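You operate a simulated robot arm through the tools that you are given. There is no shell and no other tool. Be economical: measure what you need, move in short steps, check, and stop when the job is done.

Carry out the task below with a simulated two-armed robot. There is one attempt and no reset: what you move stays moved.

TASK
Lay the black frame on the can load and strap it to the load card's tension.
Fine: frame first; strap end into the tensioner's slot; hold the tool while working its lever; the buckle that the card names in the middle of the top.

The check looks at the end state, three seconds after you hand in, the way a careful person would. Anything else that was tipped, shoved, dropped, spilled or broken makes it a failure.

THE ROBOT
Two 7-joint arms with two-finger parallel grippers on one trunk, on a base that drives. Base frame: it is fixed to the floor where the robot stands at the start and does not move with it; the origin is under the middle of the robot, x ahead of it, y to its left, z up; the surface under the hand at the start is at about z = 740. Units: mm, rad, N and s.
The left shoulder is at the start at [20, 113, 1147], the right one opposite. With the tool pointing down near the work surface each hand reaches from about 180 to 600 mm from the robot's upright axis, wherever it stands, measured 20 degrees to its own side. Places, roughly: blue buckle, red buckle, yellow buckle [1000, 1250, 750]; load card [200, 700, 1100]; release key [0, 700, 1100]; slot of the tensioner [100, 1000, 600]; strap end [1000, 1250, 750]; tension display [100, 700, 1200]; tension lever [0, 900, 700]; top of the can load [600, 1000, 800]. Payload 1.57 kg a hand.
Tool frame (each hand has its own): the origin (TCP) lies between the finger pads and is the grasp point; the fingertips stand 30 mm ahead of it; z points along the fingers, y is the line along which they close. Largest opening 80 mm; finger width 17, thickness 12; the body of the gripper, 40 by 82 mm, starts 80 mm behind the TCP.
Orientation is that of the tool frame in the base frame, as [roll, pitch, yaw] about the fixed x, y, z axes, in that order (R = Rz(yaw) Ry(pitch) Rx(roll)). With the fingers straight down and closing along the base's y, the tool's x points along the base's -x, its y along +y and its z along -z.

THE INTERFACE
- The arms move only by the tool drive_tool. It takes "left_steps", "right_steps" or both (then of equal length, played together; a hand with none holds still); each is a list of rows, each a list of 2 entries, a list of its own where there are three numbers: the shift along the base's x, y, z in units of 50 mm (1.0 is 50 mm), then the turn, a rotation vector about the base's x, y, z in units of 8 degrees (1.0 is 8 degrees). In form: [[[tx, ty, tz], [wx, wy, wz]], ...]. A call has 1 to 8 rows; each row shifts and turns the commanded pose from where the row before left it. "left_fingers" and "right_fingers" are, for a hand that has rows, the closure in counts, from 0 (fully open) to 255 (shut), set as the call begins (left out, the last holds). A call with a number of a shift or a turn outside -1 to 1 is refused whole. Each row takes 0.2 s and may step no farther than 50 mm and 0.15 rad from the row before; otherwise, or with a gripper value out of range, the whole call is refused. Where a pose cannot be reached the arm comes as near as it can. A force on the tool above 40 N (or 10 N above the force at the start of the call, whichever is more), or a blocked arm, ends the call early, and 0.2 s more pass. Each finger travels about 45 mm/s and halts on what it meets, pressing with about 38 N; the grip force reading is that of the motor and also rises with nothing between the fingers. The clock runs only during rows and for 0.2 s after the last one: add rows that do not move to give the fingers time. It gives the time, the measured TCP pose, the force on the tool (base axes), the opening and the grip force at its end, in the units of the frame above (readings bear some noise), with the torque about the TCP (base axes, N m) and any sound that the robot's microphone picked up, and new pictures: "pictures" is both (left out), scene, wrist or none (wrist: the cameras of the hands that moved).
- Cameras (640 x 400 px; columns grow to the right, rows downward): "scene" is now at [66.8, 44.9, 1255.6]; the picture's right is [0.71, -0.71, 0.00], its down [-0.58, -0.57, -0.58] and it looks along [0.41, 0.41, -0.81] (base axes); focal length 214 px, centre (320, 200). "left" rides on the left gripper at [72, 7, -122] in its tool frame; the picture's right is [-0.09, 1.00, 0.00], its down [-0.84, -0.08, -0.54] and it looks along [-0.54, -0.05, 0.84] (tool axes); focal length 238 px, centre (320, 200). "right" rides on the right gripper at [72, -7, -122] in its tool frame; the picture's right is [0.09, 1.00, 0.00], its down [-0.84, 0.08, -0.54] and it looks along [-0.54, 0.05, 0.84] (tool axes); focal length 238 px, centre (320, 200).
- slide_trunk(by): slides the trunk up (or, below 0, down) by that many mm; the arms and the scene camera ride with it, the base frame stays. It gives what a move gives, with no picture.
- drive_base(legs): drives the robot by 1 to 6 legs, each [ahead, left, turn to the left] in mm, mm and rad, along the robot's own axes; the way and the turn of a leg run together, so that a leg with both is an arc; at most 1500 mm and 3.142 rad a leg. The arms and the cameras ride along, it lands a little off, and it stops where it bumps. It gives what a move gives, and a new picture of the scene camera.
- aim_head(pan, tilt): turns the head with the scene camera to pan (to the left, within 1.396 rad either way) and tilt (down, from -0.506 to 1.204), counted from straight ahead of the robot. It gives what a move gives, and a new picture of the scene camera.
- point_at(camera, pixels): for up to 12 pixels [column, row] of the newest picture of that camera ("zoom" is the newest enlarged one), the place [x, y, z] in the base frame of the surface seen there, good to about 2 mm, but the place of the scene camera against the robot may be out by one fixed shift of up to 18 mm in any direction. The clock stands still meanwhile.
- close_up(camera, box): a new picture of the part [left, top, right, bottom] of that camera's present view, enlarged. The clock stands still meanwhile.
- finish_job(): hands the job in; it is judged then, once.

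Work in short steps. Measure before you move; look again where a grasp or a placing could have gone wrong, and mend it. You have 80 turns and 260 pictures in all, those below and enlarged ones among them. Open the grippers and draw the arms clear of the work before you hand the job in, unless the task says otherwise; then end with one line.

The tools are called as name(argument=value, ...) on one line, values as JSON. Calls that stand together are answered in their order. drive_tool: Moves the arms, as the interface text tells. Its arguments: {"type":"object","properties":{"left_steps":{"type":"array"},"left_fingers":{"type":"number"},"right_steps":{"type":"array"},"right_fingers":{"type":"number"},"pictures":{"type":"string","enum":["both","scene","wrist","none"]}},"required":[]} The other tools are called the same way: slide_trunk (by) slides the trunk up or down; drive_base (legs) drives the base; aim_head (pan, tilt) turns the head that bears the scene camera; point_at (camera, pixels) gives the place of the surface under pixels of a picture; close_up (camera, box) takes an enlarged picture of a part of a camera's view; finish_job () hands the job in.

At the start:

```text
time_s: 0.0
left_eef_pos: [257.8, 375.3, 1027.1]
left_tool_rot: [-3.142, 0.0, 3.139]
left_wrist_force: [-0.3, 0.0, 0.6]
left_torque: [0.01, 0.04, 0.0]
left_finger_gap: 80.1
left_grip_force: 0.1
right_eef_pos: [400.5, 4.0, 1042.4]
right_tool_rot: [-3.141, -0.002, -3.141]
right_wrist_force: [-0.4, 0.2, -0.5]
right_torque: [0.04, -0.01, -0.01]
right_finger_gap: 79.9
right_grip_force: 0.0
trunk travel left (down, up): [-200.0, 370.0]
robot x, y, heading: [-0.2, 1.3, -0.0]
head pan, tilt: [0.784, 0.953]
```

scene: 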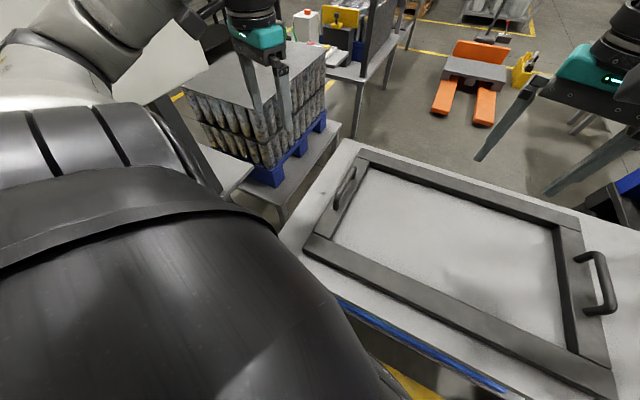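
right: 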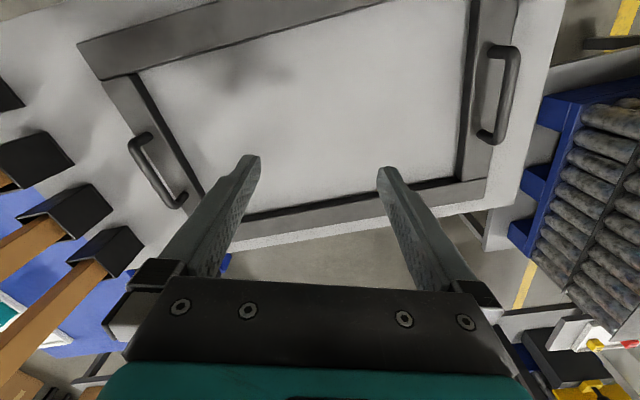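
left: 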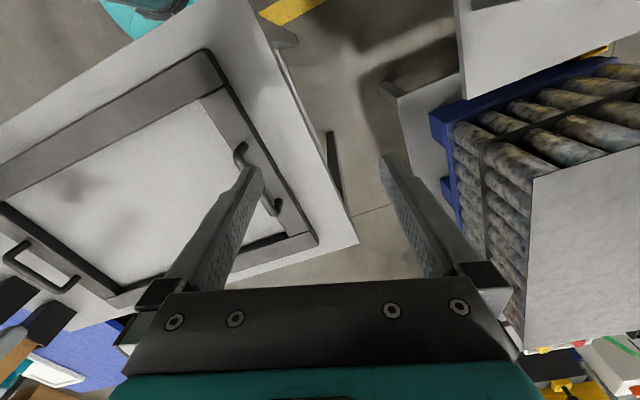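

The frame lies on the bench with a handle at each end (scene ~ (345,187) and (600,285)). I measure its handles and corners and the top of the can load.

point_at(camera="scene", pixels=[[345, 185], [337, 205], [352, 170], [600, 283], [595, 255], [610, 308], [362, 153], [305, 243], [580, 222], [610, 385], [240, 75], [200, 80]])

aim_head(pan=1.3, tilt=0.5)

```text
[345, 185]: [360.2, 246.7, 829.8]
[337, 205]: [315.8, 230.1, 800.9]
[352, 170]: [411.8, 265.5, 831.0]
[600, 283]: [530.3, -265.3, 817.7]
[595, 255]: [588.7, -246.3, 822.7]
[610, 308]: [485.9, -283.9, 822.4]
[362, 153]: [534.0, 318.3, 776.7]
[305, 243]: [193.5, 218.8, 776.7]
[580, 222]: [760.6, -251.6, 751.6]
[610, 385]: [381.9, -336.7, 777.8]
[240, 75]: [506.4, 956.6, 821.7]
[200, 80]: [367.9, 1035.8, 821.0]
```

```text
time_s: 0.9
left_eef_pos: [257.4, 374.6, 1026.4]
left_tool_rot: [3.141, 0.001, 3.14]
left_wrist_force: [0.2, -0.5, 0.0]
left_torque: [0.02, -0.03, 0.02]
left_finger_gap: 79.8
left_grip_force: 0.0
right_eef_pos: [401.5, 4.2, 1043.0]
right_tool_rot: [3.141, -0.001, 3.141]
right_wrist_force: [0.8, 0.6, 0.5]
right_torque: [0.01, -0.01, -0.02]
right_finger_gap: 80.1
right_grip_force: 0.1
trunk travel left (down, up): [-200.0, 370.0]
robot x, y, heading: [-1.5, -0.5, -0.001]
head pan, tilt: [1.3, 0.499]
```

scene: 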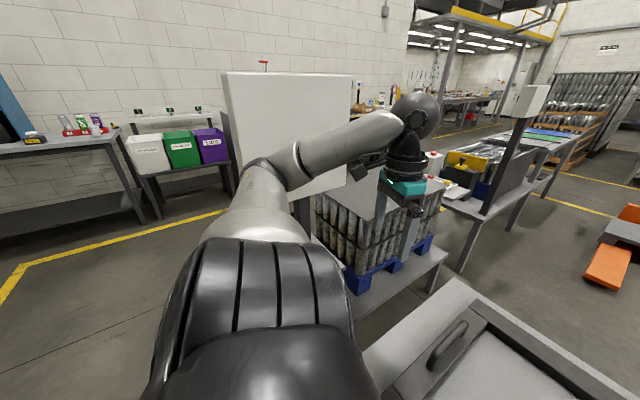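

The white panel at (290,120) stands where the card, key and display should be; I zoom on it and on the area right of the can load.

close_up(camera="scene", box=[210, 40, 450, 190])

close_up(camera="scene", box=[360, 120, 600, 270])

point_at(camera="scene", pixels=[[235, 80], [345, 80], [264, 64], [240, 190], [320, 180], [340, 205], [430, 180], [463, 165], [530, 100], [460, 195], [530, 150], [500, 155]])

```text
2.67 times, centred on (330, 115) of scene
```

zoom: 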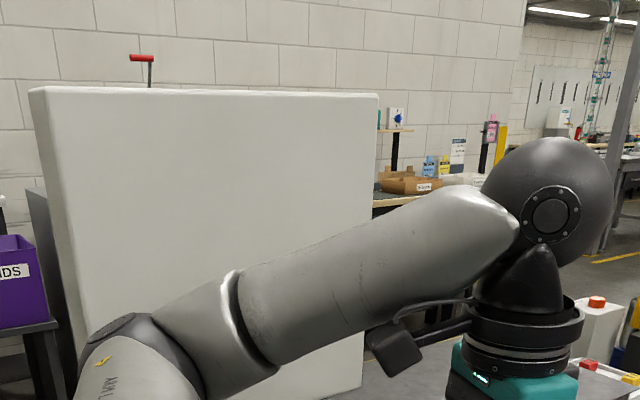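

```text
2.67 times, centred on (480, 195) of scene
```

zoom: 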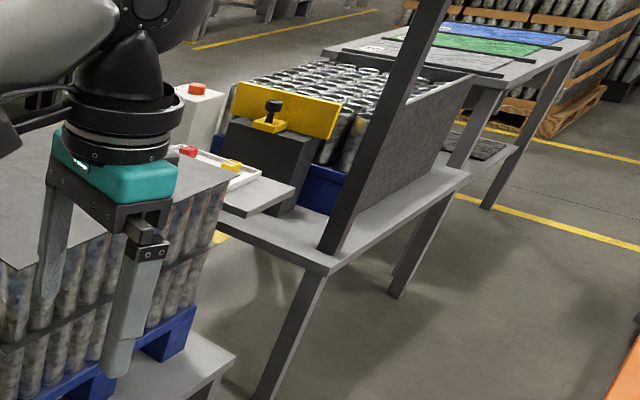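

```text
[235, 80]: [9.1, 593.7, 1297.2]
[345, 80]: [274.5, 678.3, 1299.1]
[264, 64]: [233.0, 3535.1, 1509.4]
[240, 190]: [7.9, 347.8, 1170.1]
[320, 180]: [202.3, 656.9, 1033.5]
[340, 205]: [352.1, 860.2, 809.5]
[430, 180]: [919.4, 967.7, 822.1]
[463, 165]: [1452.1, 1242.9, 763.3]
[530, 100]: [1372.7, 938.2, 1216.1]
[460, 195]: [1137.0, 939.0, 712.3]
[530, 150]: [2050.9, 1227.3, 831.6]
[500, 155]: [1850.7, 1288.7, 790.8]
```

The card's face is on the panel's far side. I look over the load more and behind it.

aim_head(pan=0.95, tilt=0.6)

aim_head(pan=-0.5, tilt=0.6)

```text
time_s: 1.8
left_eef_pos: [257.4, 374.1, 1026.2]
left_tool_rot: [-3.141, 0.001, 3.14]
left_wrist_force: [0.8, 0.1, -0.4]
left_torque: [0.0, 0.02, -0.02]
left_finger_gap: 80.1
left_grip_force: 0.0
right_eef_pos: [401.4, 3.2, 1042.2]
right_tool_rot: [3.141, 0.0, 3.141]
right_wrist_force: [-1.0, 0.6, 1.0]
right_torque: [0.0, 0.02, 0.03]
right_finger_gap: 80.1
right_grip_force: 0.1
trunk travel left (down, up): [-200.0, 370.0]
robot x, y, heading: [1.4, 1.4, 0.003]
head pan, tilt: [0.949, 0.6]
```

scene: 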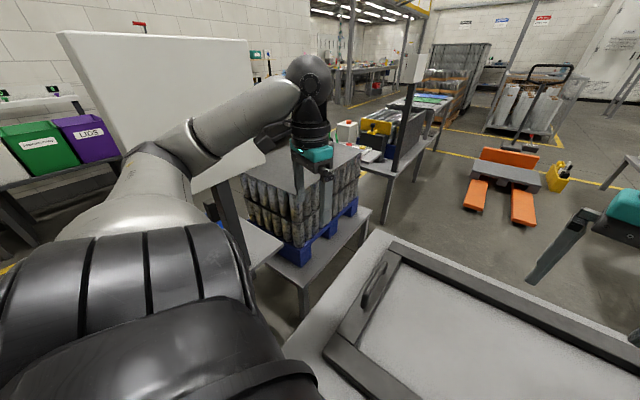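

```text
time_s: 3.3
left_eef_pos: [258.1, 375.7, 1025.9]
left_tool_rot: [-3.14, 0.001, 3.139]
left_wrist_force: [0.0, 0.3, 0.0]
left_torque: [0.0, -0.02, 0.0]
left_finger_gap: 79.9
left_grip_force: 0.1
right_eef_pos: [401.8, 3.6, 1041.5]
right_tool_rot: [-3.142, 0.0, 3.14]
right_wrist_force: [-0.4, 0.5, 0.6]
right_torque: [0.01, -0.05, 0.01]
right_finger_gap: 80.0
right_grip_force: 0.1
trunk travel left (down, up): [-200.0, 370.0]
robot x, y, heading: [-1.0, 2.5, 0.003]
head pan, tilt: [-0.499, 0.6]
```

scene: 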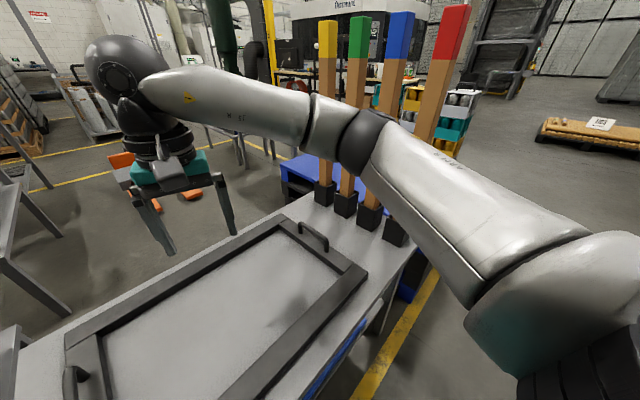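

Raising the trunk gives a better view over the panel and the load.

slide_trunk(by=365)

aim_head(pan=1.0, tilt=0.75)

```text
time_s: 6.9
left_eef_pos: [258.4, 376.0, 1391.2]
left_tool_rot: [3.141, -0.001, 3.141]
left_wrist_force: [-0.9, 0.3, 0.0]
left_torque: [-0.01, 0.0, -0.01]
left_finger_gap: 80.1
left_grip_force: 0.0
right_eef_pos: [401.3, 4.0, 1406.7]
right_tool_rot: [-3.141, 0.0, -3.141]
right_wrist_force: [0.1, 0.3, 0.2]
right_torque: [-0.02, -0.02, 0.02]
right_finger_gap: 79.9
right_grip_force: 0.1
trunk travel left (down, up): [-565.0, 5.0]
robot x, y, heading: [0.2, -2.9, 0.001]
head pan, tilt: [-0.499, 0.6]
```

```text
time_s: 8.5
left_eef_pos: [257.2, 373.8, 1390.9]
left_tool_rot: [-3.141, 0.0, 3.139]
left_wrist_force: [-0.4, 0.6, 0.2]
left_torque: [-0.02, -0.02, 0.03]
left_finger_gap: 79.8
left_grip_force: 0.0
right_eef_pos: [401.8, 3.5, 1407.4]
right_tool_rot: [3.139, -0.001, 3.141]
right_wrist_force: [0.2, -0.8, -0.7]
right_torque: [-0.01, 0.01, 0.0]
right_finger_gap: 80.3
right_grip_force: 0.1
trunk travel left (down, up): [-565.0, 5.0]
robot x, y, heading: [-1.5, 0.2, 0.002]
head pan, tilt: [1.0, 0.75]
```

scene: 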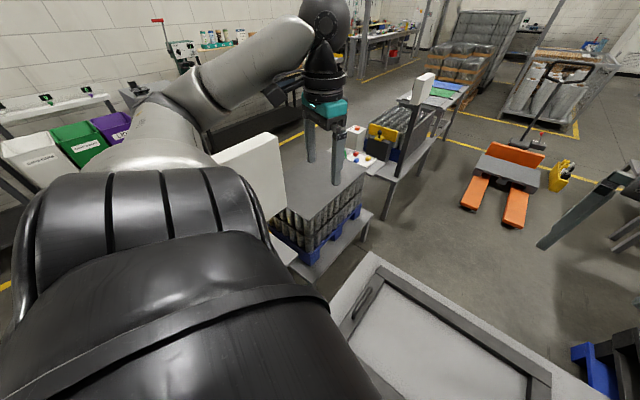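

I zoom on the load and tray area.

close_up(camera="scene", box=[230, 90, 470, 240])

point_at(camera="scene", pixels=[[297, 212], [362, 175], [285, 140], [275, 136], [215, 158], [280, 205], [370, 215], [300, 262], [285, 195], [320, 170], [350, 150], [368, 160]])

```text
2.67 times, centred on (350, 165) of scene
```

zoom: 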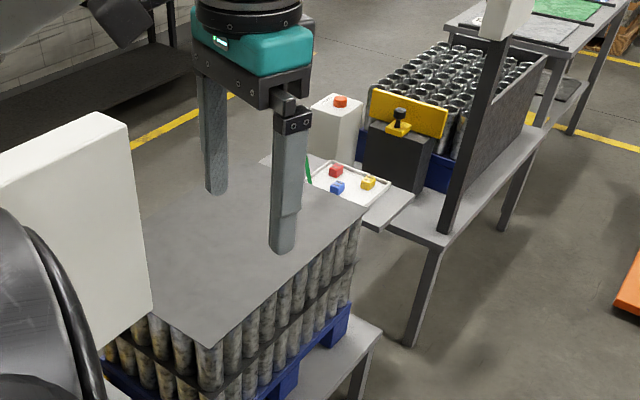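

```text
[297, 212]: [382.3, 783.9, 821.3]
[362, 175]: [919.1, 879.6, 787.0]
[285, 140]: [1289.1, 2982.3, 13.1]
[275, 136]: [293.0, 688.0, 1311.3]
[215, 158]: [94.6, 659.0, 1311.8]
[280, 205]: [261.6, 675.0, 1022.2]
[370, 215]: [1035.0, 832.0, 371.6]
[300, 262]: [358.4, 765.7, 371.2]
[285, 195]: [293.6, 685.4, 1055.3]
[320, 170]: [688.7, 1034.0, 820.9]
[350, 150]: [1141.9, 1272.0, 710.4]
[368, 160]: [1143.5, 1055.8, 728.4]
```

I measure exact points in the zoom: load corners, buckles, tray, green strap, table edge.

point_at(camera="zoom", pixels=[[205, 345], [366, 208], [215, 335], [358, 212], [165, 210], [300, 180], [308, 172], [336, 170], [337, 187], [369, 182], [345, 200], [262, 162]])

point_at(camera="scene", pixels=[[372, 253], [333, 325], [470, 310], [355, 275], [545, 345], [315, 270], [280, 245], [415, 180]])

```text
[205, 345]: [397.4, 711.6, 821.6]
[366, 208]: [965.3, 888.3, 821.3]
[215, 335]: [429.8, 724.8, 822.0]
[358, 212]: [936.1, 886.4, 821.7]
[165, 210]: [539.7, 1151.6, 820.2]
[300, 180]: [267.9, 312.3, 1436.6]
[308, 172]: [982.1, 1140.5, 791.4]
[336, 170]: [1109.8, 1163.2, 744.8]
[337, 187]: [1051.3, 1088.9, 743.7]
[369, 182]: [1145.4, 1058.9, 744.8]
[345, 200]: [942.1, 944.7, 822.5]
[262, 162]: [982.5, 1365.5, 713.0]
```

```text
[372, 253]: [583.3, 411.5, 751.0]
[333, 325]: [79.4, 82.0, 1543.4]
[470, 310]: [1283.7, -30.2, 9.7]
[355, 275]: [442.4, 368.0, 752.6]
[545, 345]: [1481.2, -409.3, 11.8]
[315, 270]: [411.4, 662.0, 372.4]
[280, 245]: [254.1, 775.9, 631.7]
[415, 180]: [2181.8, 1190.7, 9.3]
```

The load top (z≈821) runs about 17° to x, corners (390,710)-(965,888), width to be found. I turn the base left in place to look at the route to the far side.

drive_base(legs=[[0, 0, 1.3]])

aim_head(pan=-0.1, tilt=0.6)

aim_head(pan=1.1, tilt=0.6)

```text
time_s: 12.1
left_eef_pos: [-292.7, 347.8, 1392.1]
left_tool_rot: [3.142, 0.001, -1.839]
left_wrist_force: [0.4, -0.2, 0.0]
left_torque: [0.04, 0.02, -0.03]
left_finger_gap: 79.9
left_grip_force: 0.1
right_eef_pos: [103.4, 387.8, 1407.6]
right_tool_rot: [3.141, 0.002, -1.84]
right_wrist_force: [0.0, 0.5, 0.1]
right_torque: [0.01, 0.01, 0.05]
right_finger_gap: 80.3
right_grip_force: 0.0
trunk travel left (down, up): [-565.0, 5.0]
robot x, y, heading: [0.5, 1.5, 1.306]
head pan, tilt: [1.0, 0.75]
```

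scene: 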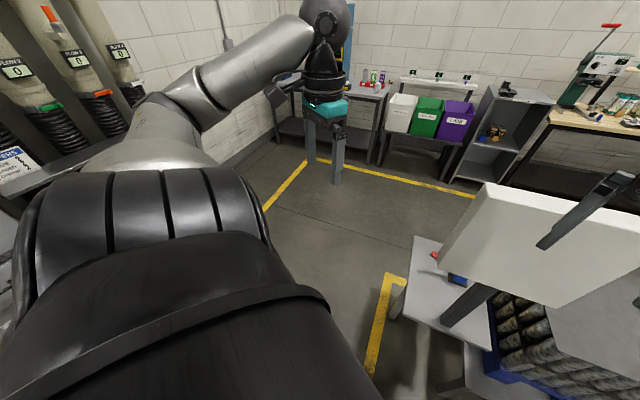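

```text
time_s: 13.4
left_eef_pos: [-293.3, 348.4, 1390.7]
left_tool_rot: [3.14, 0.0, -1.842]
left_wrist_force: [0.9, 0.4, 0.3]
left_torque: [-0.02, 0.0, 0.01]
left_finger_gap: 80.0
left_grip_force: 0.1
right_eef_pos: [102.0, 387.1, 1407.8]
right_tool_rot: [3.141, 0.0, -1.841]
right_wrist_force: [0.1, 0.2, -0.3]
right_torque: [-0.01, 0.0, 0.0]
right_finger_gap: 80.0
right_grip_force: 0.1
trunk travel left (down, up): [-565.0, 5.0]
robot x, y, heading: [-3.0, 0.5, 1.304]
head pan, tilt: [-0.099, 0.6]
```

scene: 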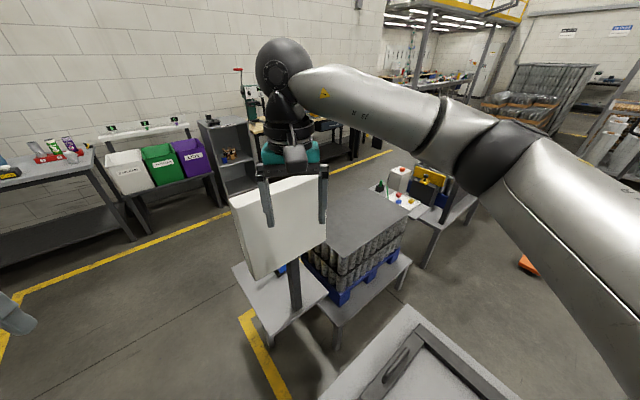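

```text
time_s: 14.8
left_eef_pos: [-293.6, 347.2, 1391.4]
left_tool_rot: [3.14, 0.0, -1.842]
left_wrist_force: [-0.1, 0.9, -0.2]
left_torque: [0.01, 0.0, 0.0]
left_finger_gap: 80.2
left_grip_force: 0.1
right_eef_pos: [102.5, 387.3, 1406.4]
right_tool_rot: [3.141, -0.001, -1.84]
right_wrist_force: [0.6, -0.2, 0.1]
right_torque: [0.03, 0.03, 0.0]
right_finger_gap: 80.1
right_grip_force: 0.0
trunk travel left (down, up): [-565.0, 5.0]
robot x, y, heading: [1.6, -1.3, 1.3]
head pan, tilt: [1.1, 0.6]
```

scene: 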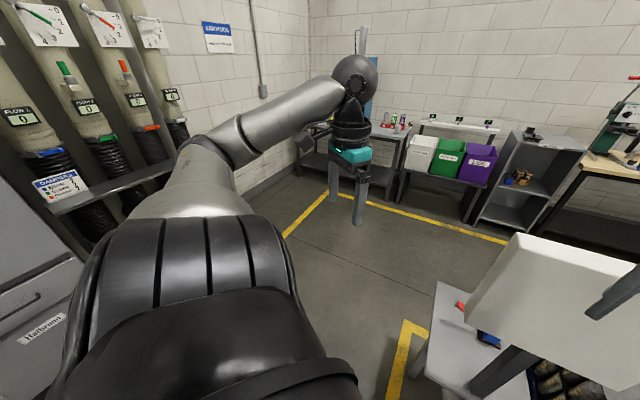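

The left side and far side have plenty of floor. Frame first: I turn back to heading 0.305, square to the frame, and look at the posts near it before shifting sideways.

drive_base(legs=[[0, 0, -0.995]])

aim_head(pan=-0.6, tilt=0.85)

```text
time_s: 17.8
left_eef_pos: [131.8, 434.9, 1392.1]
left_tool_rot: [-3.141, 0.001, -2.836]
left_wrist_force: [-0.1, 0.9, -0.1]
left_torque: [0.03, -0.01, 0.0]
left_finger_gap: 79.9
left_grip_force: 0.0
right_eef_pos: [380.9, 125.9, 1407.4]
right_tool_rot: [3.141, 0.0, -2.833]
right_wrist_force: [-1.3, 0.0, -0.2]
right_torque: [0.07, 0.03, 0.03]
right_finger_gap: 80.1
right_grip_force: 0.1
trunk travel left (down, up): [-565.0, 5.0]
robot x, y, heading: [-2.0, 4.6, 0.306]
head pan, tilt: [1.1, 0.6]
```

scene: 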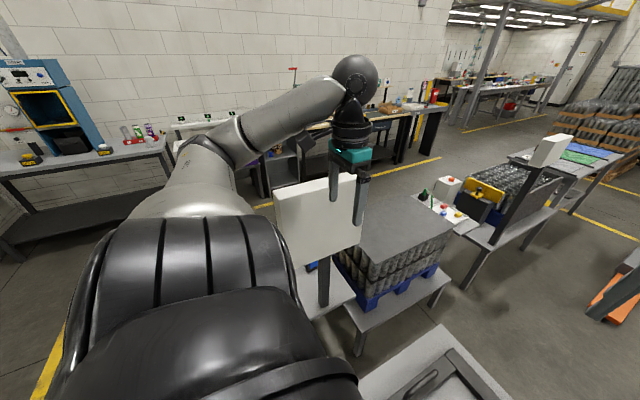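

```text
time_s: 19.5
left_eef_pos: [131.1, 435.1, 1391.0]
left_tool_rot: [-3.142, 0.003, -2.834]
left_wrist_force: [0.1, -0.3, -0.3]
left_torque: [0.02, -0.02, -0.03]
left_finger_gap: 79.9
left_grip_force: 0.0
right_eef_pos: [379.8, 124.9, 1407.6]
right_tool_rot: [3.141, 0.0, -2.834]
right_wrist_force: [0.2, 0.0, 0.0]
right_torque: [0.01, 0.01, 0.01]
right_finger_gap: 80.1
right_grip_force: 0.1
trunk travel left (down, up): [-565.0, 5.0]
robot x, y, heading: [2.9, 0.2, 0.313]
head pan, tilt: [-0.6, 0.85]
```

scene: 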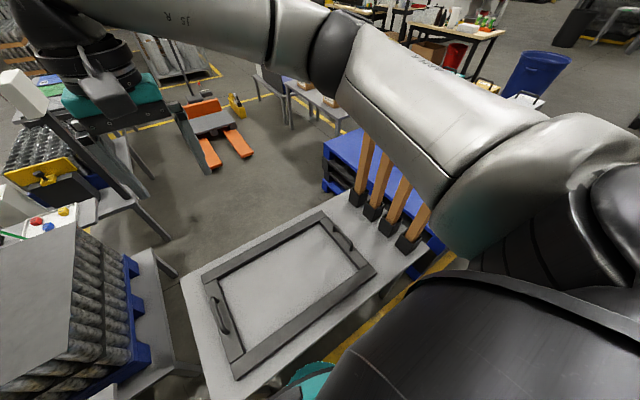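

Posts stand just beyond the right handle (bases at (357,195)…(407,245)) and are tall. I measure them and the frame.

point_at(camera="scene", pixels=[[357, 197], [373, 213], [388, 230], [405, 246], [368, 140], [421, 218], [342, 240], [333, 227], [350, 250], [221, 315], [425, 245], [330, 120]])

point_at(camera="scene", pixels=[[213, 300], [228, 332], [183, 285], [345, 190], [208, 397], [322, 212], [375, 270], [236, 378], [205, 275], [350, 262], [227, 347], [250, 300]])

```text
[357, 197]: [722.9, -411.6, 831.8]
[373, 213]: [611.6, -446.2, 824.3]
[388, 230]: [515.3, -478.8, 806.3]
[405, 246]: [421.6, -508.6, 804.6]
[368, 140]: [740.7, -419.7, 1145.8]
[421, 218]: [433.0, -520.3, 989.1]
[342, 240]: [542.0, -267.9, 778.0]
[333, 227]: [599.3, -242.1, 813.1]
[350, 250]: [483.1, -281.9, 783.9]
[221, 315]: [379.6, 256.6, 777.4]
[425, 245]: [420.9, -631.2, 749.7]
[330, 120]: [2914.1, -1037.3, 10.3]
```

```text
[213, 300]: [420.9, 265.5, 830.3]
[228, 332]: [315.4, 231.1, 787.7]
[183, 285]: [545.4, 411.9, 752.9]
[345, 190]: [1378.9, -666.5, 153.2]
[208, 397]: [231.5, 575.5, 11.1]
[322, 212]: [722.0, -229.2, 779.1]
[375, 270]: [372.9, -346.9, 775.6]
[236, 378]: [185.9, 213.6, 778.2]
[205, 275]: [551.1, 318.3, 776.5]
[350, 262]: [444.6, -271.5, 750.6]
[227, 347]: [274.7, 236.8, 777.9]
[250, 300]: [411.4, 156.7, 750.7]
```

Posts stand on a line ~195 mm beyond the right handle. I measure where the right elbow is to judge its clearance to them.

point_at(camera="scene", pixels=[[335, 40], [320, 60], [440, 120], [450, 190], [350, 85], [230, 25], [70, 15], [610, 160], [300, 30], [400, 60]])

aim_head(pan=-0.9, tilt=0.3)

```text
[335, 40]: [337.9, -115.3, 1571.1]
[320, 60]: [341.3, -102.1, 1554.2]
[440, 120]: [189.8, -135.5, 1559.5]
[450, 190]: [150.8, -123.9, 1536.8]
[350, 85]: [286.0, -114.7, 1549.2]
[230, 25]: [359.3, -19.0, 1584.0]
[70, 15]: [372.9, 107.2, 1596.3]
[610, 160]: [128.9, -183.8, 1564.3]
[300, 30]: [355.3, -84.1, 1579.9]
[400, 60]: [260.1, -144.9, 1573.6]
```

```text
time_s: 20.5
left_eef_pos: [131.2, 435.9, 1392.4]
left_tool_rot: [3.141, 0.0, -2.834]
left_wrist_force: [-0.4, 0.2, -0.3]
left_torque: [0.0, -0.02, -0.04]
left_finger_gap: 79.8
left_grip_force: 0.0
right_eef_pos: [380.8, 125.1, 1407.6]
right_tool_rot: [-3.139, 0.0, -2.834]
right_wrist_force: [-0.4, -0.4, -0.1]
right_torque: [-0.03, 0.0, 0.02]
right_finger_gap: 80.0
right_grip_force: 0.1
trunk travel left (down, up): [-565.0, 5.0]
robot x, y, heading: [0.5, 3.9, 0.306]
head pan, tilt: [-0.901, 0.3]
```

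scene: 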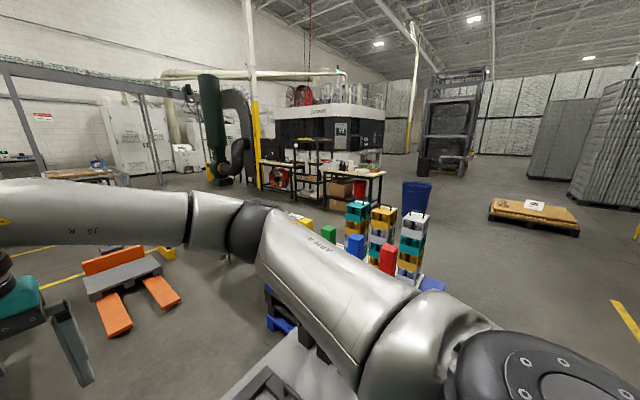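

point_at(camera="scene", pixels=[[388, 247], [356, 238], [329, 229], [306, 222], [388, 265], [320, 345]])

close_up(camera="scene", box=[260, 180, 460, 305])

```text
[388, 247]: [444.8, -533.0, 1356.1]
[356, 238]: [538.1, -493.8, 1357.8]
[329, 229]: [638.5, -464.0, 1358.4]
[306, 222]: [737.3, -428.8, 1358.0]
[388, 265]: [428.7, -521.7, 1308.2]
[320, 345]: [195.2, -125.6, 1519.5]
```

```text
3.20 times, centred on (360, 242) of scene
```

zoom: 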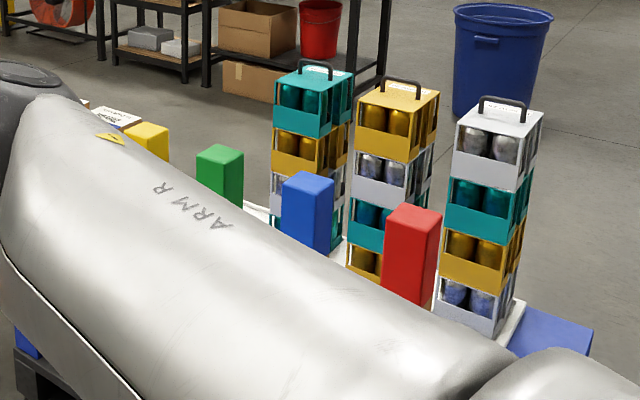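

Post tops are at z≈1358 and the elbow sits above them; a 125 mm sideways shift leaves clearance. I shift, then bring both hands high over the handles.

drive_base(legs=[[0, -125, 0]])

drive_tool(left_steps=[[[0.67, -0.22, 0], [0, 0, 0]], [[0.67, -0.22, 0], [0, 0, 0]], [[0.67, -0.22, 0], [0, 0, 0]], [[0.67, -0.22, 0], [0, 0, 0]], [[0.67, -0.22, 0], [0, 0, 0]], [[0.67, -0.22, 0], [0, 0, 0]]], right_steps=[[[0.41, -0.9, 0], [0, 0, 0]], [[0.41, -0.9, 0], [0, 0, 0]], [[0.41, -0.9, 0], [0, 0, 0]], [[0.41, -0.9, 0], [0, 0, 0]], [[0.41, -0.9, 0], [0, 0, 0]], [[0.41, -0.9, 0], [0, 0, 0]]], left_fingers=0, right_fingers=0, pictures="wrist")

aim_head(pan=-0.6, tilt=0.75)

```text
time_s: 21.7
left_eef_pos: [169.0, 317.3, 1390.9]
left_tool_rot: [-3.142, 0.001, -2.833]
left_wrist_force: [-0.4, -0.1, 0.4]
left_torque: [0.02, 0.01, -0.02]
left_finger_gap: 80.0
left_grip_force: 0.1
right_eef_pos: [418.7, 8.4, 1407.3]
right_tool_rot: [-3.141, 0.001, -2.834]
right_wrist_force: [0.2, 0.2, 0.1]
right_torque: [0.01, 0.01, -0.01]
right_finger_gap: 80.3
right_grip_force: 0.1
trunk travel left (down, up): [-565.0, 5.0]
robot x, y, heading: [33.4, -117.9, 0.307]
head pan, tilt: [-0.901, 0.3]
```

scene: 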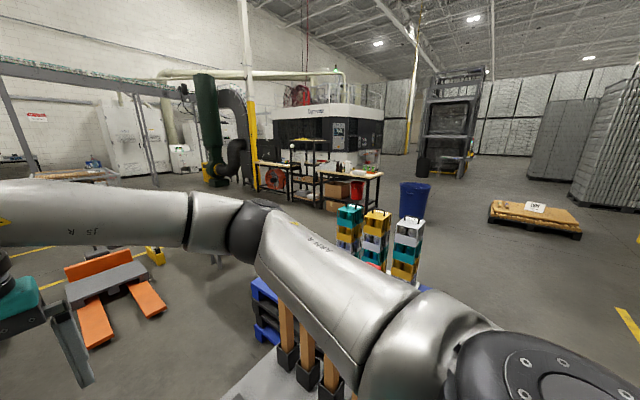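

```text
time_s: 23.1
left_eef_pos: [370.3, 248.4, 1391.3]
left_tool_rot: [3.141, 0.0, -2.835]
left_wrist_force: [0.2, -0.6, -0.1]
left_torque: [0.02, 0.04, -0.03]
left_finger_gap: 80.0
left_grip_force: 0.0
right_eef_pos: [542.5, -264.1, 1405.7]
right_tool_rot: [-3.14, -0.001, -2.832]
right_wrist_force: [0.7, -0.7, 0.5]
right_torque: [0.04, 0.01, 0.0]
right_finger_gap: 79.9
right_grip_force: 0.2
trunk travel left (down, up): [-565.0, 5.0]
robot x, y, heading: [36.9, -119.5, 0.31]
head pan, tilt: [-0.901, 0.3]
```

right: 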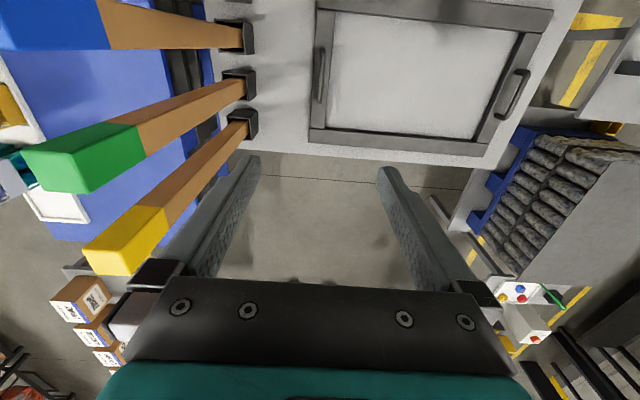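
left: 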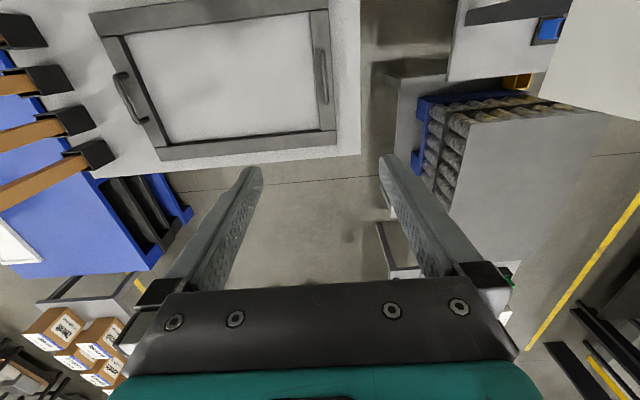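

```text
time_s: 24.0
left_eef_pos: [370.5, 250.4, 1392.0]
left_tool_rot: [-3.141, -0.001, -2.835]
left_wrist_force: [0.4, 0.6, 0.7]
left_torque: [0.0, 0.0, -0.01]
left_finger_gap: 80.1
left_grip_force: 0.0
right_eef_pos: [541.2, -262.4, 1405.3]
right_tool_rot: [-3.14, 0.001, -2.833]
right_wrist_force: [0.0, 0.3, -0.1]
right_torque: [0.0, 0.0, 0.0]
right_finger_gap: 80.0
right_grip_force: 0.1
trunk travel left (down, up): [-565.0, 5.0]
robot x, y, heading: [39.2, -119.2, 0.311]
head pan, tilt: [-0.6, 0.75]
```

scene: 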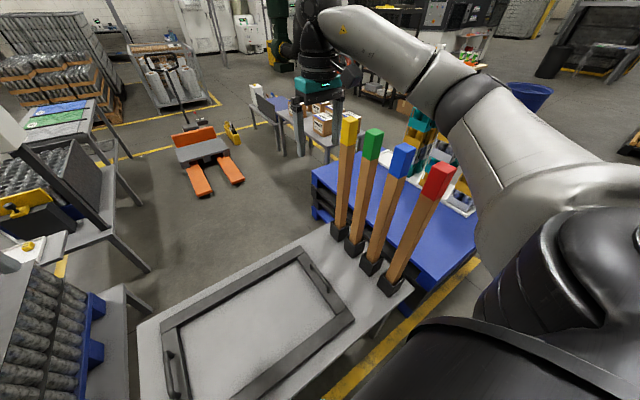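

Wrist cameras see both handles: left view (322,75), right view (320,75). I measure them from the wrist cameras to get rid of the scene shift.

point_at(camera="left", pixels=[[322, 75], [321, 52], [324, 100], [125, 97], [117, 76], [137, 120], [330, 140], [325, 15]])

point_at(camera="right", pixels=[[319, 75], [321, 52], [317, 98], [515, 95], [525, 74], [503, 117], [313, 135], [320, 15], [240, 35], [240, 85], [242, 125]])

close_up(camera="left", box=[80, 0, 360, 175])

```text
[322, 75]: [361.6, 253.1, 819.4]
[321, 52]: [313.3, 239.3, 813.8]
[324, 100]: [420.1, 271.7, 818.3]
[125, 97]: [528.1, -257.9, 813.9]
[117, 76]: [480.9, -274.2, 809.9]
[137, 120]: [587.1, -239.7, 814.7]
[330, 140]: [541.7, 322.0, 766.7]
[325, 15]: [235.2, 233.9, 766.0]
```

```text
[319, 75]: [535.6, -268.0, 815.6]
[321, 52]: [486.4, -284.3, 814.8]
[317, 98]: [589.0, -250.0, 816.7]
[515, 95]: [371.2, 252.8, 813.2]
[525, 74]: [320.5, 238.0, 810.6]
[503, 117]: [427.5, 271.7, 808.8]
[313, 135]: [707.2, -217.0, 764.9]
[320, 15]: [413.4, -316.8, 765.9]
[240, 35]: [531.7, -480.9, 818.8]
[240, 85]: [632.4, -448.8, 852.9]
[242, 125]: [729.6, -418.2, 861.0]
```

```text
2.29 times, centred on (220, 88) of left
```

zoom: 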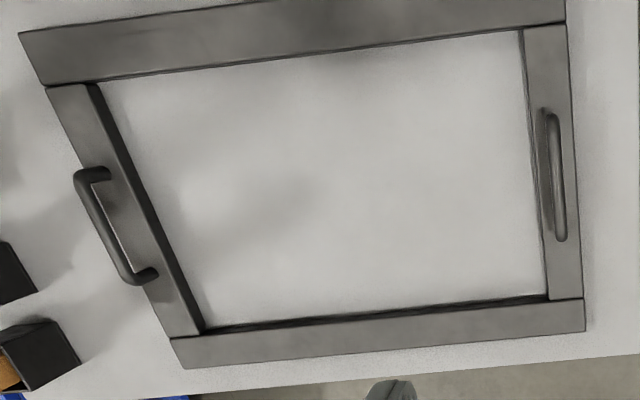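

Handle tops are at z≈818: left mid (366,254), right mid (537,-267); the scene camera reads about 11 mm high. Before lowering I check the right elbow position against the posts (red post at (437,180)).

point_at(camera="scene", pixels=[[450, 80], [480, 110], [430, 100], [500, 130], [520, 160], [470, 200], [510, 200], [400, 40], [440, 165], [380, 70], [330, 20]])

```text
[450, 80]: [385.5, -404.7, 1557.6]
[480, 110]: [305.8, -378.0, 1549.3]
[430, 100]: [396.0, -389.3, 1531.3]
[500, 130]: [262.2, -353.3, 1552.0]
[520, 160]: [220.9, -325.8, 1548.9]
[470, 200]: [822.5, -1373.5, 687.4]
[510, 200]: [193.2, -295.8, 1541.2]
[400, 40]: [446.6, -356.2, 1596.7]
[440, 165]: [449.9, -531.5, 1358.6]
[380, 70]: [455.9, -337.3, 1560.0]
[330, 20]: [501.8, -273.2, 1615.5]
```

The elbow is at about (390,-410,1500), above the posts and ~100 mm inside their line. Lowering the hands stretches the arm and should pull the elbow inward; I lower 300 mm first and look.

drive_tool(left_steps=[[[-0.04, 0.05, -1], [0, 0, 0]], [[-0.04, 0.05, -1], [0, 0, 0]], [[0, 0, -1], [0, 0, 0]], [[0, 0, -1], [0, 0, 0]], [[0, 0, -1], [0, 0, 0]], [[0, 0, -1], [0, 0, 0]]], right_steps=[[[-0.04, -0.04, -1], [0, 0, 0]], [[-0.04, -0.04, -1], [0, 0, 0]], [[0, 0, -1], [0, 0, 0]], [[0, 0, -1], [0, 0, 0]], [[0, 0, -1], [0, 0, 0]], [[0, 0, -1], [0, 0, 0]]], pictures="scene")

```text
refused: row 1 steps farther than a row can; nothing moved
```

drive_tool(left_steps=[[[-0.08, 0.09, -0.9], [0, 0, 0]], [[0, 0, -0.99], [0, 0, 0]], [[0, 0, -0.99], [0, 0, 0]], [[0, 0, -0.99], [0, 0, 0]], [[0, 0, -0.99], [0, 0, 0]], [[0, 0, -0.99], [0, 0, 0]]], right_steps=[[[-0.08, -0.08, -0.9], [0, 0, 0]], [[0, 0, -0.99], [0, 0, 0]], [[0, 0, -0.99], [0, 0, 0]], [[0, 0, -0.99], [0, 0, 0]], [[0, 0, -0.99], [0, 0, 0]], [[0, 0, -0.99], [0, 0, 0]]], pictures="scene")

```text
time_s: 25.4
left_eef_pos: [330.7, 262.1, 1150.7]
left_tool_rot: [-3.139, -0.002, -2.834]
left_wrist_force: [-0.3, -0.6, -0.2]
left_torque: [0.04, -0.01, -0.01]
left_finger_gap: 80.0
left_grip_force: 0.0
left hand out of reach, approached as far as the arm can: row 5, 6
right_eef_pos: [536.4, -264.9, 1114.2]
right_tool_rot: [-3.14, 0.0, -2.833]
right_wrist_force: [0.1, 0.5, 0.0]
right_torque: [0.02, 0.0, 0.01]
right_finger_gap: 80.2
right_grip_force: 0.0
trunk travel left (down, up): [-565.0, 5.0]
robot x, y, heading: [36.5, -118.8, 0.312]
head pan, tilt: [-0.6, 0.75]
```

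scene: 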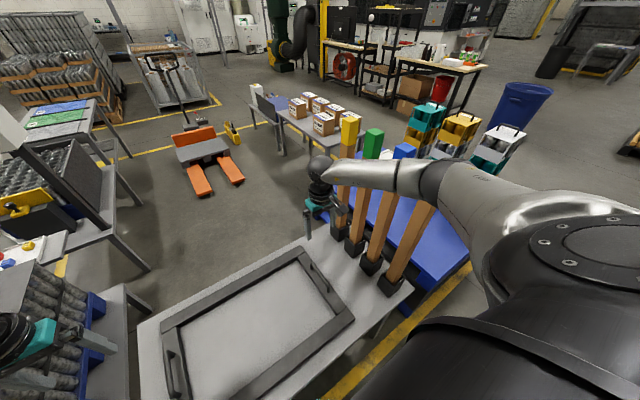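

The left arm reaches its limit at this trunk height. I check the right elbow/forearm position near the posts before lowering the trunk.

point_at(camera="scene", pixels=[[430, 180], [425, 195], [400, 175], [360, 172], [320, 170], [460, 185], [480, 210], [442, 170], [370, 185]])

close_up(camera="scene", box=[290, 100, 530, 250])

```text
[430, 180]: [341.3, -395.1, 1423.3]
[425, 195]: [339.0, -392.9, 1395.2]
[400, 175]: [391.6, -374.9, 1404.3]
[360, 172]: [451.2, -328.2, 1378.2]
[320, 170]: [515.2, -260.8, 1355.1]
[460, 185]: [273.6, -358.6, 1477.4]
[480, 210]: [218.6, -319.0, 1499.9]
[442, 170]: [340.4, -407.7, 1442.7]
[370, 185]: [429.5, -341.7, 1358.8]
```

```text
2.67 times, centred on (410, 175) of scene
```

zoom: 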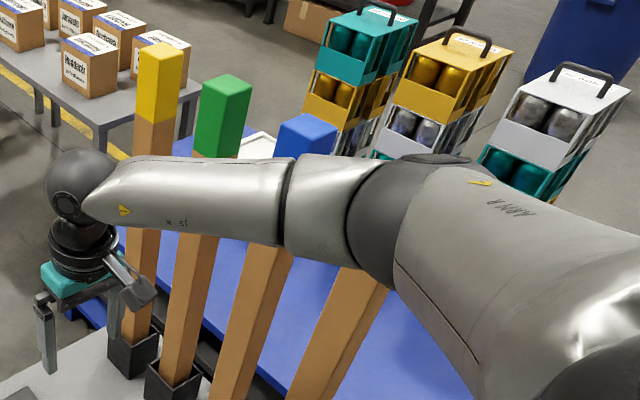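

The elbow is within ~35 mm laterally of the red post, so I shift the base 80 mm left for clearance, then lower the trunk and look.

drive_base(legs=[[0, 80, 0]])

slide_trunk(by=-200)

aim_head(pan=-0.5, tilt=0.8)

aim_head(pan=0.6, tilt=0.8)

```text
time_s: 26.5
left_eef_pos: [306.7, 338.3, 1150.7]
left_tool_rot: [-3.14, 0.001, -2.835]
left_wrist_force: [0.3, 0.2, -0.5]
left_torque: [0.01, 0.0, 0.02]
left_finger_gap: 79.9
left_grip_force: 0.0
right_eef_pos: [512.6, -189.1, 1114.3]
right_tool_rot: [-3.141, -0.001, -2.833]
right_wrist_force: [0.9, -0.4, 0.7]
right_torque: [-0.03, -0.03, 0.02]
right_finger_gap: 79.6
right_grip_force: 0.0
trunk travel left (down, up): [-565.0, 5.0]
robot x, y, heading: [11.4, -40.8, 0.307]
head pan, tilt: [-0.6, 0.75]
```

scene: 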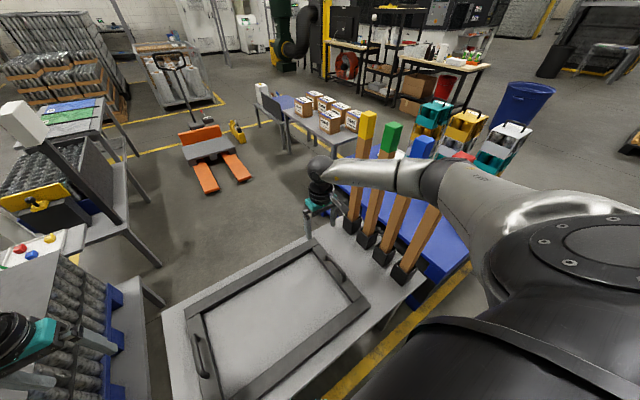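

```text
time_s: 28.6
left_eef_pos: [307.3, 337.1, 950.3]
left_tool_rot: [-3.14, 0.0, -2.834]
left_wrist_force: [0.5, 0.1, 0.6]
left_torque: [0.0, 0.04, -0.01]
left_finger_gap: 79.7
left_grip_force: 0.2
right_eef_pos: [511.6, -189.8, 915.6]
right_tool_rot: [3.141, 0.0, -2.833]
right_wrist_force: [0.4, 0.1, -1.1]
right_torque: [-0.03, -0.03, -0.05]
right_finger_gap: 80.0
right_grip_force: 0.0
trunk travel left (down, up): [-365.0, 205.0]
robot x, y, heading: [10.9, -41.2, 0.313]
head pan, tilt: [-0.6, 0.75]
```

```text
time_s: 29.3
left_eef_pos: [306.2, 336.8, 949.9]
left_tool_rot: [3.141, 0.001, -2.835]
left_wrist_force: [0.1, 0.0, -1.0]
left_torque: [0.02, -0.01, -0.01]
left_finger_gap: 80.0
left_grip_force: 0.1
right_eef_pos: [513.6, -189.5, 915.0]
right_tool_rot: [3.142, -0.001, -2.834]
right_wrist_force: [-0.1, -0.1, -0.5]
right_torque: [0.01, 0.02, 0.0]
right_finger_gap: 80.2
right_grip_force: 0.1
trunk travel left (down, up): [-365.0, 205.0]
robot x, y, heading: [10.7, -37.1, 0.309]
head pan, tilt: [-0.499, 0.799]
```

scene: 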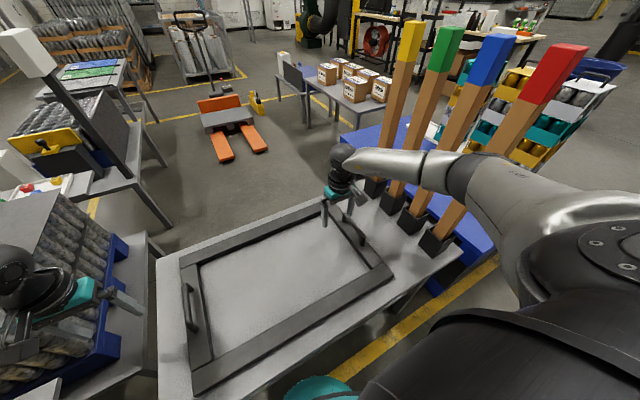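

```text
time_s: 30.6
left_eef_pos: [306.0, 335.1, 950.3]
left_tool_rot: [-3.142, 0.001, -2.834]
left_wrist_force: [-0.6, -0.2, 0.8]
left_torque: [-0.02, 0.0, 0.01]
left_finger_gap: 80.0
left_grip_force: 0.1
right_eef_pos: [512.9, -189.3, 915.6]
right_tool_rot: [-3.141, 0.0, -2.835]
right_wrist_force: [0.1, -0.1, 0.3]
right_torque: [-0.01, 0.0, 0.01]
right_finger_gap: 79.9
right_grip_force: 0.0
trunk travel left (down, up): [-365.0, 205.0]
robot x, y, heading: [14.5, -42.0, 0.31]
head pan, tilt: [0.6, 0.799]
```

scene: 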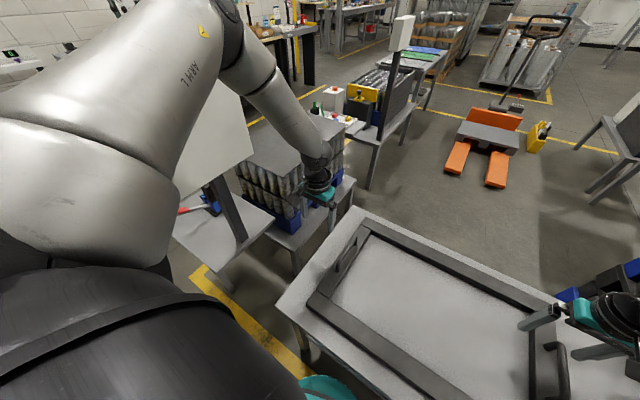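

Now posts are well clear of the right elbow. I move both hands above their handles at z≈890.

drive_tool(left_steps=[[[0.6, -0.6, -0.3], [0, 0, 0]], [[0.6, -0.6, -0.3], [0, 0, 0]], [[0, -0.44, -0.6], [0, 0, 0]], [[0, 0, 0], [0, 0, 0]]], right_steps=[[[0.2, -0.6, 0], [0, 0, 0]], [[0.2, -0.6, 0], [0, 0, 0]], [[0.08, -0.36, -0.5], [0, 0, 0]], [[0, 0, 0], [0, 0, 0]]], pictures="wrist")

aim_head(pan=-0.4, tilt=0.9)

```text
time_s: 31.6
left_eef_pos: [311.3, 276.3, 965.8]
left_tool_rot: [-3.14, 0.002, -2.834]
left_wrist_force: [0.3, 0.1, 0.3]
left_torque: [-0.01, 0.0, 0.04]
left_finger_gap: 79.9
left_grip_force: 0.1
left hand out of reach, approached as far as the arm can: row 1, 2, 3
right_eef_pos: [537.9, -268.9, 889.1]
right_tool_rot: [3.141, 0.0, -2.835]
right_wrist_force: [-0.1, 0.4, 0.5]
right_torque: [-0.02, 0.02, -0.02]
right_finger_gap: 79.9
right_grip_force: 0.1
trunk travel left (down, up): [-365.0, 205.0]
robot x, y, heading: [14.5, -43.7, 0.313]
head pan, tilt: [0.6, 0.799]
```

right: 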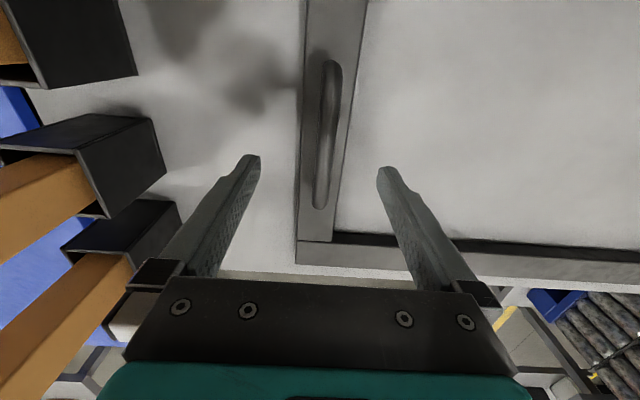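
left: 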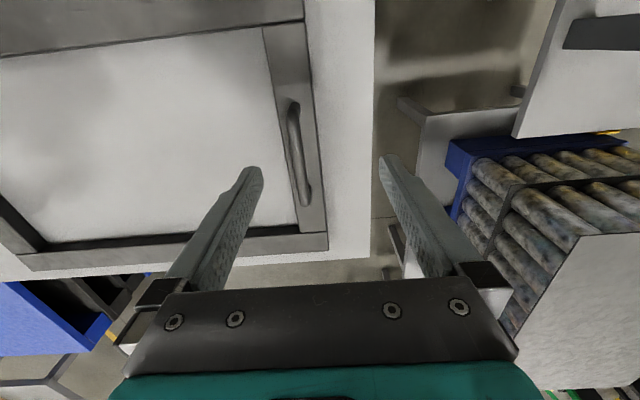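

```text
time_s: 32.9
left_eef_pos: [310.5, 274.3, 966.9]
left_tool_rot: [-3.14, 0.001, -2.835]
left_wrist_force: [-1.0, -0.2, -0.6]
left_torque: [0.0, 0.0, 0.01]
left_finger_gap: 79.9
left_grip_force: 0.2
right_eef_pos: [536.5, -268.9, 888.9]
right_tool_rot: [-3.14, 0.001, -2.833]
right_wrist_force: [0.4, 0.2, 0.3]
right_torque: [0.04, 0.03, -0.01]
right_finger_gap: 80.0
right_grip_force: 0.1
trunk travel left (down, up): [-365.0, 205.0]
robot x, y, heading: [12.7, -39.2, 0.312]
head pan, tilt: [-0.4, 0.901]
```

scene: 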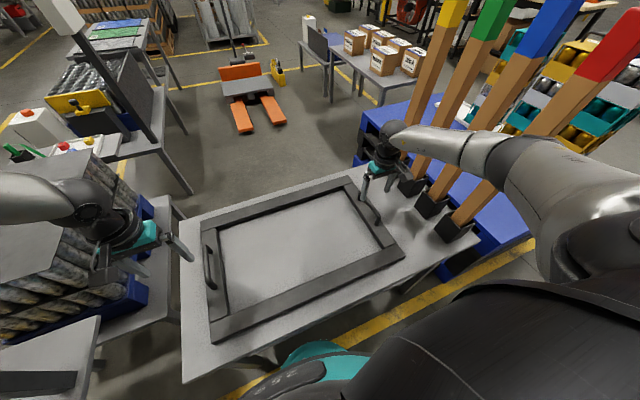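

The left arm is stuck in an awkward posture (short of the handle at x=366). I raise the left hand 200 mm and bring it forward and inward, to change its posture before descending.

drive_tool(left_steps=[[[0, 0, 1], [0, 0, 0]], [[0, 0, 1], [0, 0, 0]], [[0, 0, 1], [0, 0, 0]], [[0, 0, 1], [0, 0, 0]], [[0.9, 0, 0], [0, 0, 0]], [[0.9, 0, 0], [0, 0, 0]], [[0.3, -0.9, 0], [0, 0, 0]], [[0.3, -0.9, 0], [0, 0, 0]]], pictures="none")

aim_head(pan=0.6, tilt=0.7)

```text
time_s: 34.7
left_eef_pos: [397.8, 204.3, 1170.5]
left_tool_rot: [-3.14, 0.002, -2.834]
left_wrist_force: [0.8, -0.7, 0.1]
left_torque: [0.01, 0.01, 0.01]
left_finger_gap: 80.1
left_grip_force: 0.0
left hand out of reach, approached as far as the arm can: row 7, 8
right_eef_pos: [536.8, -268.4, 890.0]
right_tool_rot: [-3.141, 0.001, -2.835]
right_wrist_force: [-0.7, -0.2, 0.5]
right_torque: [-0.01, -0.02, 0.0]
right_finger_gap: 79.5
right_grip_force: 0.1
trunk travel left (down, up): [-365.0, 205.0]
robot x, y, heading: [14.5, -45.4, 0.308]
head pan, tilt: [-0.4, 0.901]
```

```text
time_s: 36.0
left_eef_pos: [399.2, 205.0, 1170.3]
left_tool_rot: [-3.139, 0.002, -2.836]
left_wrist_force: [0.2, 0.0, -0.4]
left_torque: [0.0, 0.03, -0.01]
left_finger_gap: 80.2
left_grip_force: 0.1
right_eef_pos: [535.8, -268.8, 890.3]
right_tool_rot: [3.142, 0.0, -2.834]
right_wrist_force: [0.3, 0.6, -0.9]
right_torque: [-0.02, 0.01, 0.0]
right_finger_gap: 80.1
right_grip_force: 0.0
trunk travel left (down, up): [-365.0, 205.0]
robot x, y, heading: [11.0, -39.6, 0.312]
head pan, tilt: [0.6, 0.7]
```

scene: 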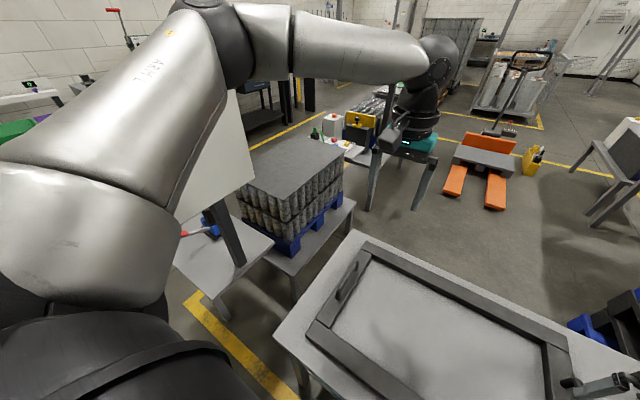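

The left arm runs out at a place its mirror image reached easily, so its posture is off. I take the left hand outward to the mirrored place of the right hand and then down, to see whether it reaches there.

drive_tool(left_steps=[[[-0.29, 0.91, 0], [0, 0, 0]], [[-0.29, 0.91, 0], [0, 0, 0]], [[-0.29, 0.91, 0], [0, 0, 0]], [[-0.29, 0.91, 0], [0, 0, 0]], [[-0.29, 0.91, 0], [0, 0, 0]]], pictures="none")

drive_tool(left_steps=[[[0, 0, -1], [0, 0, 0]], [[0, 0, -1], [0, 0, 0]], [[0, 0, -1], [0, 0, 0]], [[0, 0, -1], [0, 0, 0]], [[0, 0, -0.8], [0, 0, 0]]], pictures="scene")

```text
time_s: 37.2
left_eef_pos: [325.0, 433.4, 1170.1]
left_tool_rot: [-3.14, 0.001, -2.836]
left_wrist_force: [-0.2, 0.6, -0.5]
left_torque: [-0.03, -0.03, 0.02]
left_finger_gap: 80.0
left_grip_force: 0.0
right_eef_pos: [535.9, -267.5, 888.8]
right_tool_rot: [-3.141, 0.001, -2.833]
right_wrist_force: [0.5, 0.6, 0.4]
right_torque: [0.02, 0.02, -0.01]
right_finger_gap: 80.1
right_grip_force: 0.1
trunk travel left (down, up): [-365.0, 205.0]
robot x, y, heading: [15.1, -43.4, 0.312]
head pan, tilt: [0.6, 0.7]
```

```text
time_s: 38.4
left_eef_pos: [308.9, 426.2, 962.6]
left_tool_rot: [-3.141, 0.003, -2.836]
left_wrist_force: [0.9, -0.2, -1.1]
left_torque: [0.0, 0.01, 0.0]
left_finger_gap: 79.9
left_grip_force: 0.1
left hand out of reach, approached as far as the arm can: row 4, 5
right_eef_pos: [535.8, -266.4, 889.0]
right_tool_rot: [-3.139, 0.0, -2.834]
right_wrist_force: [-0.1, -1.1, 0.0]
right_torque: [-0.02, 0.0, 0.01]
right_finger_gap: 79.9
right_grip_force: 0.1
trunk travel left (down, up): [-365.0, 205.0]
robot x, y, heading: [15.4, -43.4, 0.311]
head pan, tilt: [0.6, 0.7]
```

scene: 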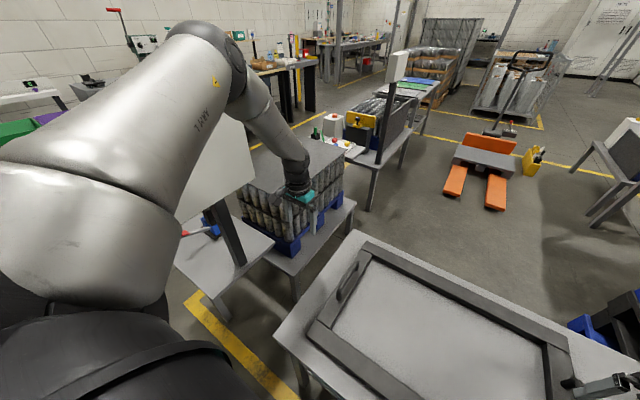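

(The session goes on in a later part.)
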